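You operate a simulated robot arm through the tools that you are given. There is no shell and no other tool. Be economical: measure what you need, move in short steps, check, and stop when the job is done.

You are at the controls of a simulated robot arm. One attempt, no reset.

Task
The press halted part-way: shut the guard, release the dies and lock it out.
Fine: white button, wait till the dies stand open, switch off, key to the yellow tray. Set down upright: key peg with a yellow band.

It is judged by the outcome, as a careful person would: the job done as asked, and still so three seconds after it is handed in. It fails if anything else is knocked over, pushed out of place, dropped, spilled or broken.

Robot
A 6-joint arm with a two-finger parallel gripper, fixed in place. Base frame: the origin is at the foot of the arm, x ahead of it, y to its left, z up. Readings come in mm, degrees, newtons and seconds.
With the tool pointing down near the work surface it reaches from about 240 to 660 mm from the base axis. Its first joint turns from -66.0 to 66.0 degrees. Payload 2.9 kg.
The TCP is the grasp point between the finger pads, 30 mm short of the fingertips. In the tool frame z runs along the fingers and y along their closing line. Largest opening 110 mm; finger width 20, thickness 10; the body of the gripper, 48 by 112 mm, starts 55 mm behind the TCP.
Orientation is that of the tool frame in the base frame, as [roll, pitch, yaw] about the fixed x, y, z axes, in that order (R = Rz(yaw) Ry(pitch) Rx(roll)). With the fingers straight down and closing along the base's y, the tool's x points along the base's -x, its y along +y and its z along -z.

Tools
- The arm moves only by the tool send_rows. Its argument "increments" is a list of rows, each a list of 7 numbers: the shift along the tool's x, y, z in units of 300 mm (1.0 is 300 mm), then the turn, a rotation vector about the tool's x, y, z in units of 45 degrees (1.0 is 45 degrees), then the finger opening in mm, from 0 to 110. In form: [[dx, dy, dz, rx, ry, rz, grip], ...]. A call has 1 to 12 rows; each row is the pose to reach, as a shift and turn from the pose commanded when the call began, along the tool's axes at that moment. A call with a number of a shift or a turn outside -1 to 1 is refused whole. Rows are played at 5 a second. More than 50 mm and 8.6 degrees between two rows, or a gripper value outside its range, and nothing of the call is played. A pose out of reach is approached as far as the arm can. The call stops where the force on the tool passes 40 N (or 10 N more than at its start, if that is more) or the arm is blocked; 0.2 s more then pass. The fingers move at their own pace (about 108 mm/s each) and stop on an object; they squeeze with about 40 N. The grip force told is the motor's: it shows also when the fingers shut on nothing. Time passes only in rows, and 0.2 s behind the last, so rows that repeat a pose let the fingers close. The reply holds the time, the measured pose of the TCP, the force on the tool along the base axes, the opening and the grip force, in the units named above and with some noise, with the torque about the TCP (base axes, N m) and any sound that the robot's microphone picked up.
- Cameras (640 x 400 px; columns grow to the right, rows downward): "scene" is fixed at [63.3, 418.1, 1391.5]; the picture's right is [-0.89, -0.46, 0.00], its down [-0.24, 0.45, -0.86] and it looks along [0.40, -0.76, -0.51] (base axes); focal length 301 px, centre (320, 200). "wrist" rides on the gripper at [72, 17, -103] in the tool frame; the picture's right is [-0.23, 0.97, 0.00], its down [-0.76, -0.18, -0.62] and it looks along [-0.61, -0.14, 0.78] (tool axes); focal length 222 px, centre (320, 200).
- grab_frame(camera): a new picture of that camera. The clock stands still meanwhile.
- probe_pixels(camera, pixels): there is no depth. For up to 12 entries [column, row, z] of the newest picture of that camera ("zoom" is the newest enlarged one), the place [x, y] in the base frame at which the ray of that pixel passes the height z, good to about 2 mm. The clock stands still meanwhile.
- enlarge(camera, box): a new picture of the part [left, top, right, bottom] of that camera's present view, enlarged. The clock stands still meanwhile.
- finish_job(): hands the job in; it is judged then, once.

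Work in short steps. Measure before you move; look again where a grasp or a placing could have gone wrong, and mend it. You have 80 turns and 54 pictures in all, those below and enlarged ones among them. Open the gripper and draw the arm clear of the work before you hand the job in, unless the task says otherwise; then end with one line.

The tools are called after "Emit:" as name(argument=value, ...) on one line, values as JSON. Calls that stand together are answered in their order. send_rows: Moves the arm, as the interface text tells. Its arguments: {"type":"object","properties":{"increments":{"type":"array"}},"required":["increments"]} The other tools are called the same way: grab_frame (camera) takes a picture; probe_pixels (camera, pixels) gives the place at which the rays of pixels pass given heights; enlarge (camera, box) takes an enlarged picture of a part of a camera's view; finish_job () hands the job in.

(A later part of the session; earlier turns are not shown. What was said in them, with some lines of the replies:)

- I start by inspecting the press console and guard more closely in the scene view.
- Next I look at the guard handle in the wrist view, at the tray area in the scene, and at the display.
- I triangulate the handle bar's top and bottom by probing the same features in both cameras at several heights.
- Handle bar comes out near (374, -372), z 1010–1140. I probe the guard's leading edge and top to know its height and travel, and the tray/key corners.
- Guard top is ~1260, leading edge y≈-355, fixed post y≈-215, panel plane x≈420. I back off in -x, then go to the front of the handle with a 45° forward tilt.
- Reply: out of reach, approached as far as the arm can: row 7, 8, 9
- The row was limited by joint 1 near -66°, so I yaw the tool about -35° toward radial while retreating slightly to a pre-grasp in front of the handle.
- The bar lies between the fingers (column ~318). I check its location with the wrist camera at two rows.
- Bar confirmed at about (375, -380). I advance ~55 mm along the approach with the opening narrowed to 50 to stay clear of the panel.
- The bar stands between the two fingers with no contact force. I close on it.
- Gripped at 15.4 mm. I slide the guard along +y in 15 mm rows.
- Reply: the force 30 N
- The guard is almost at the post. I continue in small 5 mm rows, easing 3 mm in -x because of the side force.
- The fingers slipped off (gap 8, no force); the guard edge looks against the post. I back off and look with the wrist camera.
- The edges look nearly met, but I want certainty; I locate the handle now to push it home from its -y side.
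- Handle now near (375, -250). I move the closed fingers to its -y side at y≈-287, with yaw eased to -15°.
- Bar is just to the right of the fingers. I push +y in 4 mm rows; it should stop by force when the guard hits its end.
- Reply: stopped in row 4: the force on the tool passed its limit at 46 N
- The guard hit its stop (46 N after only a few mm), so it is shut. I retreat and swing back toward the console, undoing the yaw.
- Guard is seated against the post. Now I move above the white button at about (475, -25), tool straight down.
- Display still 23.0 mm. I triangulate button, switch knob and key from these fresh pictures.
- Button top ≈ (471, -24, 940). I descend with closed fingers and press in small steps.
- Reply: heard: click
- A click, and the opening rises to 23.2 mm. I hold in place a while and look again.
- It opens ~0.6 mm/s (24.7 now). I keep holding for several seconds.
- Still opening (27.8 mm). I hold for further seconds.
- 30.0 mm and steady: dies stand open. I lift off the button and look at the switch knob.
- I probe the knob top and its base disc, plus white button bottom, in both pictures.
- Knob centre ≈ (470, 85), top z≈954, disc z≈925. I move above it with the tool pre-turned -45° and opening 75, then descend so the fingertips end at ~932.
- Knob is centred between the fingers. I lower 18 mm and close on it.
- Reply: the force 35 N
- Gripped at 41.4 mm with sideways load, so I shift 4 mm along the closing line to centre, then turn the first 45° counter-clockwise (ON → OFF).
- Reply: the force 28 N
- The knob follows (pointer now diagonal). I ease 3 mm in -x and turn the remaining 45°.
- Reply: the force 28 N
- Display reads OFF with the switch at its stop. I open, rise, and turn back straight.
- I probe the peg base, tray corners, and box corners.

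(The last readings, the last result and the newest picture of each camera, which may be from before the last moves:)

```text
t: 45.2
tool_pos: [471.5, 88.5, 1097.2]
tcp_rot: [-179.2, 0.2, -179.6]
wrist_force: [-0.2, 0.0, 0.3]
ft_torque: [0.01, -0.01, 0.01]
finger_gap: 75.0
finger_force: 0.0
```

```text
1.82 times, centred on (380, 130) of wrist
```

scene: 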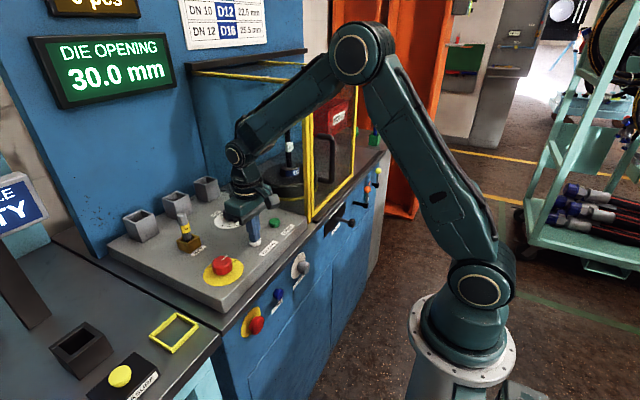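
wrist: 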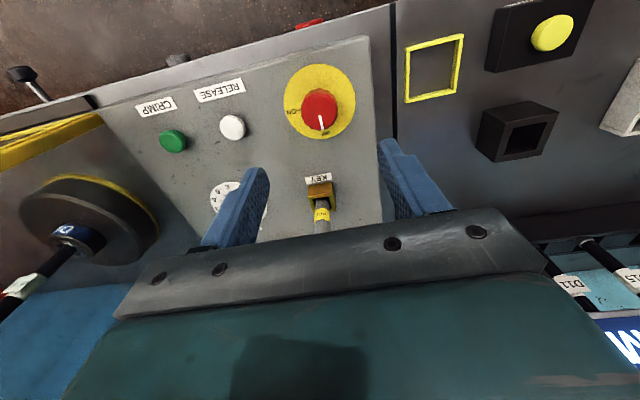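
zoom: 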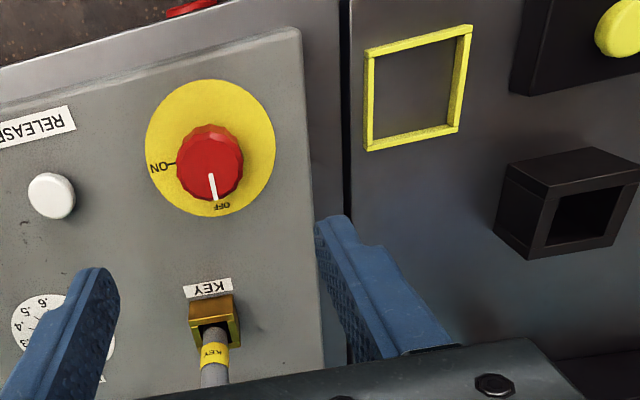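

Peg ≈ (602, 62). I refine the tray's height by probing matched rim corners.

Emit:
probe_pixels(camera="wrist", pixels=[[404.5, 50.2, 880], [462, 33.7, 880], [456.7, 93, 880], [406, 102.4, 880], [404.5, 50.2, 900], [462, 33.7, 900], [456.7, 93, 900], [406, 102.4, 900]])

Emit:
probe_pixels(camera="scene", pixels=[[176.4, 311.7, 880], [199, 324.8, 880], [171.2, 353, 880], [148.9, 336.1, 880], [176.4, 311.7, 900], [199, 324.8, 900], [171.2, 353, 900], [148.9, 336.1, 900]])

```text
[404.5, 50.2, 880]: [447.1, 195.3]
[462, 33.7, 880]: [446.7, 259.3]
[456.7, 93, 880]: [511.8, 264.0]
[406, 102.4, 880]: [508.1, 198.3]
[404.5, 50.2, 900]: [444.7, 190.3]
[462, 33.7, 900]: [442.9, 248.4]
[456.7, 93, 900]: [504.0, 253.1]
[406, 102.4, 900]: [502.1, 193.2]
```

```text
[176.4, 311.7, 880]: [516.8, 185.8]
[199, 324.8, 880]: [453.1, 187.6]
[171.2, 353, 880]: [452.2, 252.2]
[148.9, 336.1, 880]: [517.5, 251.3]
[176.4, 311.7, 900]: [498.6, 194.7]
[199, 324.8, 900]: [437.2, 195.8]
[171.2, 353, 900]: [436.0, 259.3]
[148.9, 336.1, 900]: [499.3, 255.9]
```

Tray rim z≈890, centre ≈ (477, 224). I move above the key peg at (602, 62).

Emit:
send_rows(increments=[[-0.15, -0.03, 0, 0, 0, 0, 60], [-0.3, -0.06, 0, 0, 0, 0, 60], [-0.435, -0.088, 0, 0, 0, 0, 60], [-0.435, -0.088, 0.08, 0, 0, 0, 60], [-0.435, -0.088, 0.12, 0, 0, 0, 60]])

Emit:
grab_frame(camera="wrist")

Emit:
enlarge(camera="scene", box=[120, 150, 280, 290])

```text
t: 46.4
tool_pos: [603.1, 62.5, 1061.9]
tcp_rot: [-179.3, 0.2, -179.4]
wrist_force: [-0.1, -0.1, -0.6]
ft_torque: [0.01, 0.0, 0.02]
finger_gap: 59.7
finger_force: 0.0
```

```text
17 pictures are left
```

wrist: 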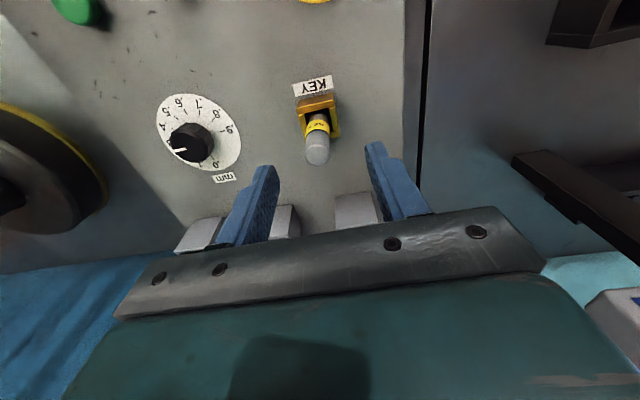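

```text
2.86 times, centred on (200, 220) of scene
```

zoom: 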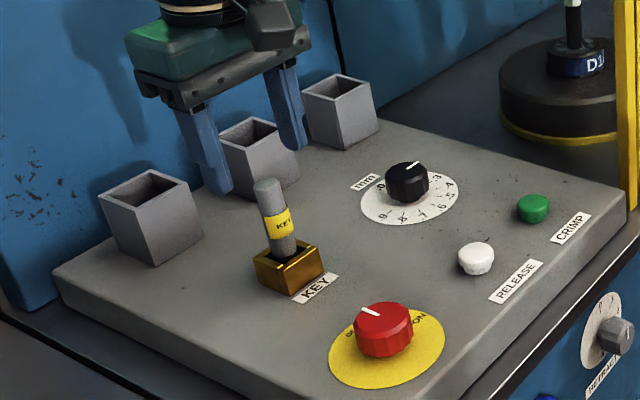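

I check the peg position again from this view (tip wrist (318,150), zoom (268,184)).

Emit:
probe_pixels(camera="wrist", pixels=[[318, 148, 990], [318, 148, 1000], [318, 148, 1010], [318, 148, 1020], [318, 112, 945], [318, 112, 955]])

Emit:
probe_pixels(camera="zoom", pixels=[[268, 184, 990], [268, 184, 1000], [268, 184, 1010], [268, 184, 1020], [284, 248, 945], [284, 248, 955]])

```text
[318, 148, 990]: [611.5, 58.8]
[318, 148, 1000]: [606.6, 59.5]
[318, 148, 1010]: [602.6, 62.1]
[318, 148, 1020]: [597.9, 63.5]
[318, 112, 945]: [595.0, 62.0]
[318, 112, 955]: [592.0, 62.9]
```

```text
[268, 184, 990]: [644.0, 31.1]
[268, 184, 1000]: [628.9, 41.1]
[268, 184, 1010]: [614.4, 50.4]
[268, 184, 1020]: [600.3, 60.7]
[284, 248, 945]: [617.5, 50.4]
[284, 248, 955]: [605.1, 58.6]
```

Peg axis ≈ (599, 62), top ≈ 1020. I descend to TCP z≈996 and close.

Emit:
send_rows(increments=[[0.012, 0, 0.07, 0, 0, 0, 60], [0.012, 0, 0.15, 0, 0, 0, 60], [0.012, 0, 0.22, 0, 0, 0, 60], [0.012, 0, 0.22, 0, 0, 0, 40], [0.012, 0, 0.22, 0, 0, 0, 20], [0.012, 0, 0.22, 0, 0, 0, 10], [0.012, 0, 0.22, 0, 0, 0, 10], [0.012, 0, 0.22, 0, 0, 0, 10]])

Emit:
grab_frame(camera="wrist")

```text
t: 48.2
tool_pos: [600.0, 60.2, 997.6]
tcp_rot: [-179.3, 0.2, -179.5]
wrist_force: [0.8, 0.3, -0.3]
ft_torque: [-0.05, -0.02, 0.01]
finger_gap: 19.0
finger_force: 39.5
```

```text
15 pictures are left
```

wrist: 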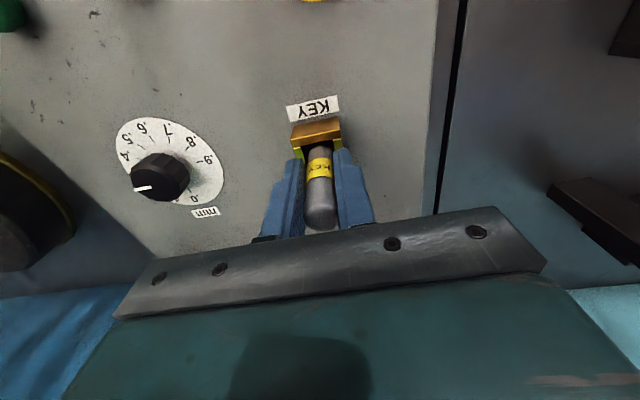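

Peg held cleanly at 19 mm. I lift straight up slowly.

Emit:
send_rows(increments=[[0, 0, -0.02, 0, 0, 0, 10], [0, 0, -0.06, 0, 0, 0, 10], [0, 0, -0.12, 0, 0, 0, 10], [0, 0, -0.2, 0, 0, 0, 10], [0, 0, -0.28, 0, 0, 0, 10], [0, 0, -0.36, 0, 0, 0, 10]])

Emit:
enlarge(camera="scene", box=[100, 100, 280, 290])

```text
t: 49.6
tool_pos: [598.1, 64.0, 1104.8]
tcp_rot: [-179.5, 0.2, -179.6]
wrist_force: [-0.5, 0.1, -0.2]
ft_torque: [-0.02, -0.01, -0.01]
finger_gap: 18.7
finger_force: 39.7
```

```text
2.11 times, centred on (190, 195) of scene
```

zoom: 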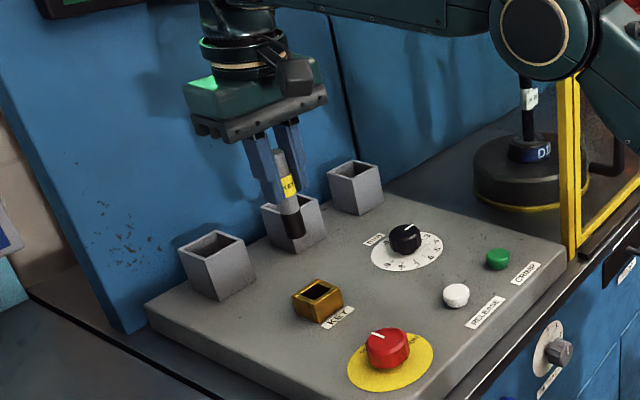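

Peg is out, bottom end at zoom (296, 235). I probe its height on the tool axis.

Emit:
probe_pixels(camera="zoom", pixels=[[296, 234, 1020], [296, 234, 1030], [296, 234, 1040], [296, 234, 1050], [277, 153, 1120], [277, 153, 1130]])

```text
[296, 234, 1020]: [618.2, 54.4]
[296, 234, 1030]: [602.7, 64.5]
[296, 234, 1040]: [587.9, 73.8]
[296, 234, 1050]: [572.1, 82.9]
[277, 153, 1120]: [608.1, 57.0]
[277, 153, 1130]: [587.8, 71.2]
```

Bottom is ~73 mm below TCP. I carry the peg above the tray at (477, 224) and descend part-way.

Emit:
send_rows(increments=[[0.07, 0.09, 0, 0, 0, 0, 10], [0.14, 0.18, 0, 0, 0, 0, 10], [0.21, 0.27, 0, 0, 0, 0, 10], [0.28, 0.36, 0, 0, 0, 0, 10], [0.35, 0.45, 0, 0, 0, 0, 10], [0.403, 0.533, 0, 0, 0, 0, 10], [0.403, 0.533, 0.1, 0, 0, 0, 10], [0.403, 0.533, 0.2, 0, 0, 0, 10], [0.403, 0.533, 0.3, 0, 0, 0, 10], [0.403, 0.533, 0.38, 0, 0, 0, 10], [0.403, 0.533, 0.38, 0, 0, 0, 10]])

Emit:
grab_frame(camera="wrist")

Emit:
enlarge(camera="scene", box=[80, 260, 260, 390])

```text
t: 52.0
tool_pos: [476.3, 220.7, 985.3]
tcp_rot: [-179.3, 0.2, -179.5]
wrist_force: [0.7, 0.6, -1.1]
ft_torque: [0.05, 0.0, -0.03]
finger_gap: 18.8
finger_force: 39.9
```

```text
13 pictures are left
```

wrist: 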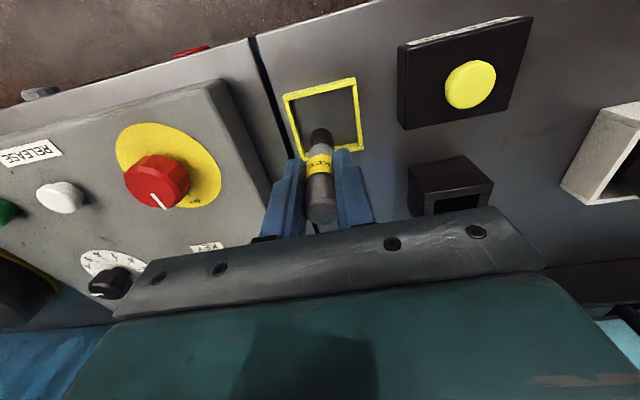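

```text
3.08 times, centred on (170, 325) of scene
```

zoom: 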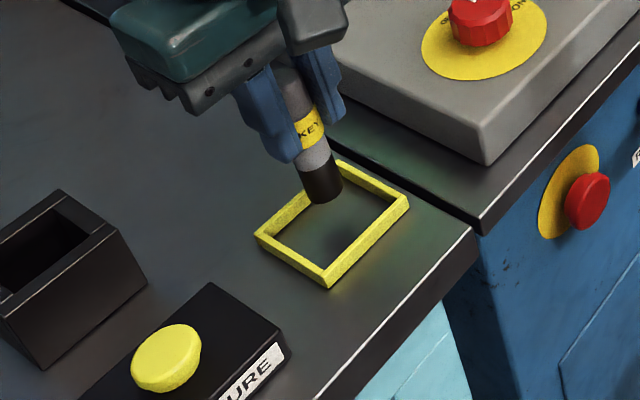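

I probe the rim corners again from this closer view to check centring.

Emit:
probe_pixels(camera="wrist", pixels=[[284, 95, 888], [355, 79, 888], [362, 149, 888], [300, 157, 888], [284, 95, 880], [362, 149, 880]])

Emit:
probe_pixels(camera="zoom", pixels=[[409, 197, 888], [254, 235, 888], [328, 275, 888], [340, 162, 888], [322, 200, 905], [322, 200, 912]])

```text
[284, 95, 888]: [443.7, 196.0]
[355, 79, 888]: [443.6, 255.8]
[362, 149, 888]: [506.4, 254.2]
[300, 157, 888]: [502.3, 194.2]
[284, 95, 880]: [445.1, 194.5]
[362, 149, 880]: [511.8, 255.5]
```

```text
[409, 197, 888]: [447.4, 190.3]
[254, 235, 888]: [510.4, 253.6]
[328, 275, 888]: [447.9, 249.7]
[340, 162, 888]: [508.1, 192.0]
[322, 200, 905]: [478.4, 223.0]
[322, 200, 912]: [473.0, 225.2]
```

Tray centre ≈ (476, 224). I shift 3 mm and lower 18 mm, then in 2 mm steps while reading the force.

Emit:
send_rows(increments=[[0, 0.01, 0.02, 0, 0, 0, 10], [0, 0.01, 0.04, 0, 0, 0, 10], [0, 0.01, 0.06, 0, 0, 0, 10], [0, 0.01, 0.067, 0, 0, 0, 10], [0, 0.01, 0.073, 0, 0, 0, 10], [0, 0.01, 0.08, 0, 0, 0, 10]])

Emit:
enlarge(camera="scene", box=[120, 280, 220, 370])

```text
t: 53.4
tool_pos: [476.5, 222.7, 963.7]
tcp_rot: [-179.3, 0.4, -179.6]
wrist_force: [0.2, -0.6, 0.6]
ft_torque: [-0.03, 0.01, -0.01]
finger_gap: 18.7
finger_force: 39.9
```

```text
4.44 times, centred on (170, 325) of scene
```

zoom: 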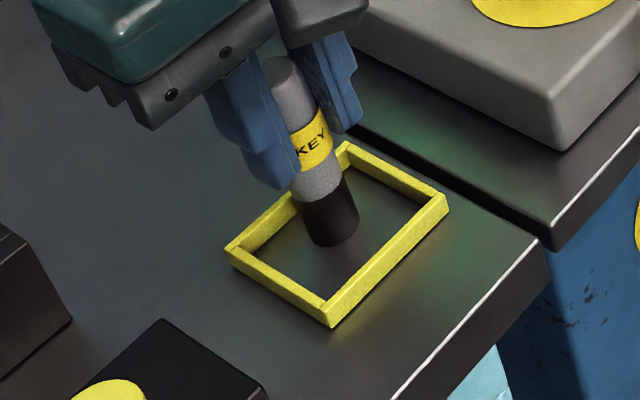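

Peg's foot is just above the tray floor, inside the rim. I continue in 1.5 mm steps.

Emit:
send_rows(increments=[[0, 0, 0.006, 0, 0, 0, 10], [0, 0, 0.012, 0, 0, 0, 10], [0, 0, 0.018, 0, 0, 0, 10], [0, 0, 0.024, 0, 0, 0, 10], [0, 0, 0.03, 0, 0, 0, 10]])

```text
t: 54.6
tool_pos: [477.9, 223.4, 957.1]
tcp_rot: [-179.4, 0.8, -179.7]
wrist_force: [3.4, 0.1, 27.5]
ft_torque: [0.58, -0.45, 0.06]
finger_gap: 18.5
finger_force: 40.3
```

Floor contact (27 N). I relieve ~2 mm, then open slowly.

Emit:
send_rows(increments=[[0, 0, -0.006, 0, 0, 0, 10], [0, 0, -0.007, 0, 0, 0, 10], [0, 0, -0.007, 0, 0, 0, 22], [0, 0, -0.007, 0, 0, 0, 30], [0, 0, -0.007, 0, 0, 0, 45], [0, 0, -0.007, 0, 0, 0, 50], [0, 0, -0.007, 0, 0, 0, 50]])

Emit:
enlarge(camera="scene", box=[120, 280, 220, 370])

```text
t: 56.2
tool_pos: [477.1, 223.6, 956.2]
tcp_rot: [-179.1, 0.1, -179.5]
wrist_force: [0.2, 0.8, -0.7]
ft_torque: [0.0, 0.0, 0.01]
finger_gap: 50.3
finger_force: 0.1
```

```text
4.44 times, centred on (170, 325) of scene
```

zoom: 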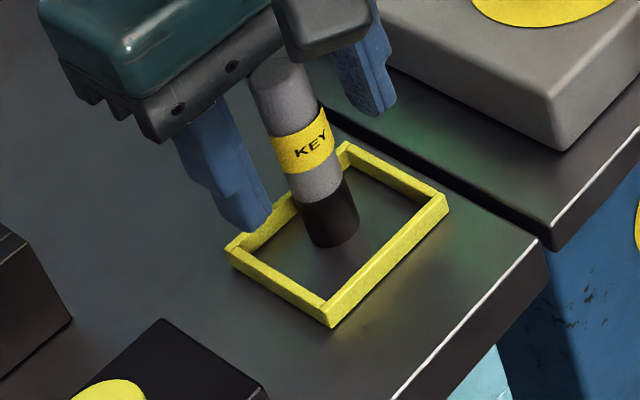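

Peg stands free and upright in the tray. I raise straight up and draw the arm clear.

Emit:
send_rows(increments=[[0, 0, -0.05, 0, 0, 0, 50], [0, 0, -0.13, 0, 0, 0, 50], [0, 0, -0.24, 0, 0, 0, 50], [0, 0, -0.36, 0, 0, 0, 50], [0, 0, -0.5, 0, 0, 0, 50], [0.12, -0.05, -0.6, 0, 0, 0, 80], [0.2, -0.15, -0.7, 0, 0, 0, 80], [0.25, -0.25, -0.75, 0, 0, 0, 80]])

Emit:
grab_frame(camera="scene")

Emit:
enlarge(camera="scene", box=[100, 180, 380, 380])

```text
t: 58.0
tool_pos: [400.9, 151.0, 1183.1]
tcp_rot: [-179.2, 0.1, -179.5]
wrist_force: [-0.2, 0.9, -0.8]
ft_torque: [0.02, -0.03, 0.0]
finger_gap: 80.0
finger_force: 0.0
```

```text
9 pictures are left
```

scene: 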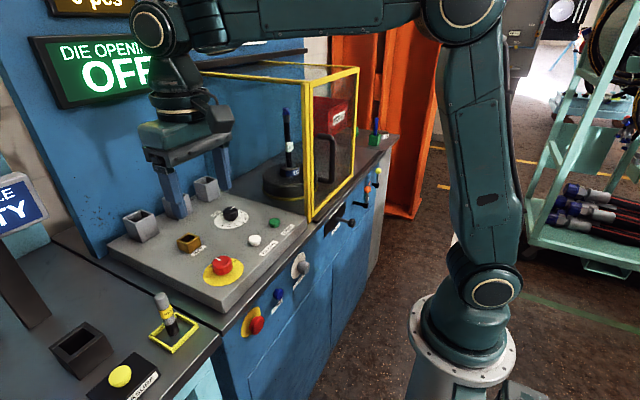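

```text
2.00 times, centred on (240, 280) of scene
```

zoom: 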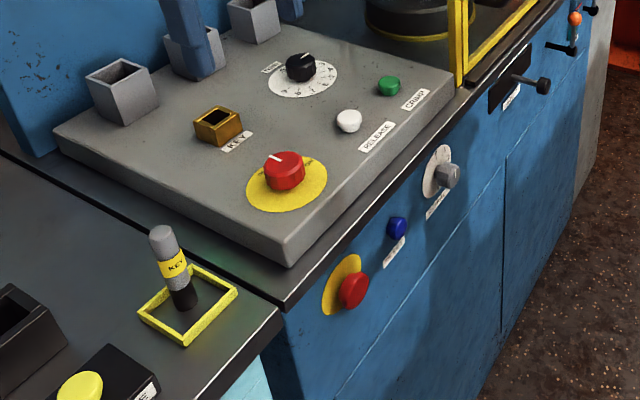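

Guard shut, display OFF, switch at OFF, key upright in the yellow tray, arm clear and gripper open; I hand in.

Emit:
finish_job()

```text
The job is handed in.
```

The press is locked out: the guard is shut, the dies opened to a steady 30.0 mm, the switch is OFF, and the yellow-banded key stands upright in the yellow tray.
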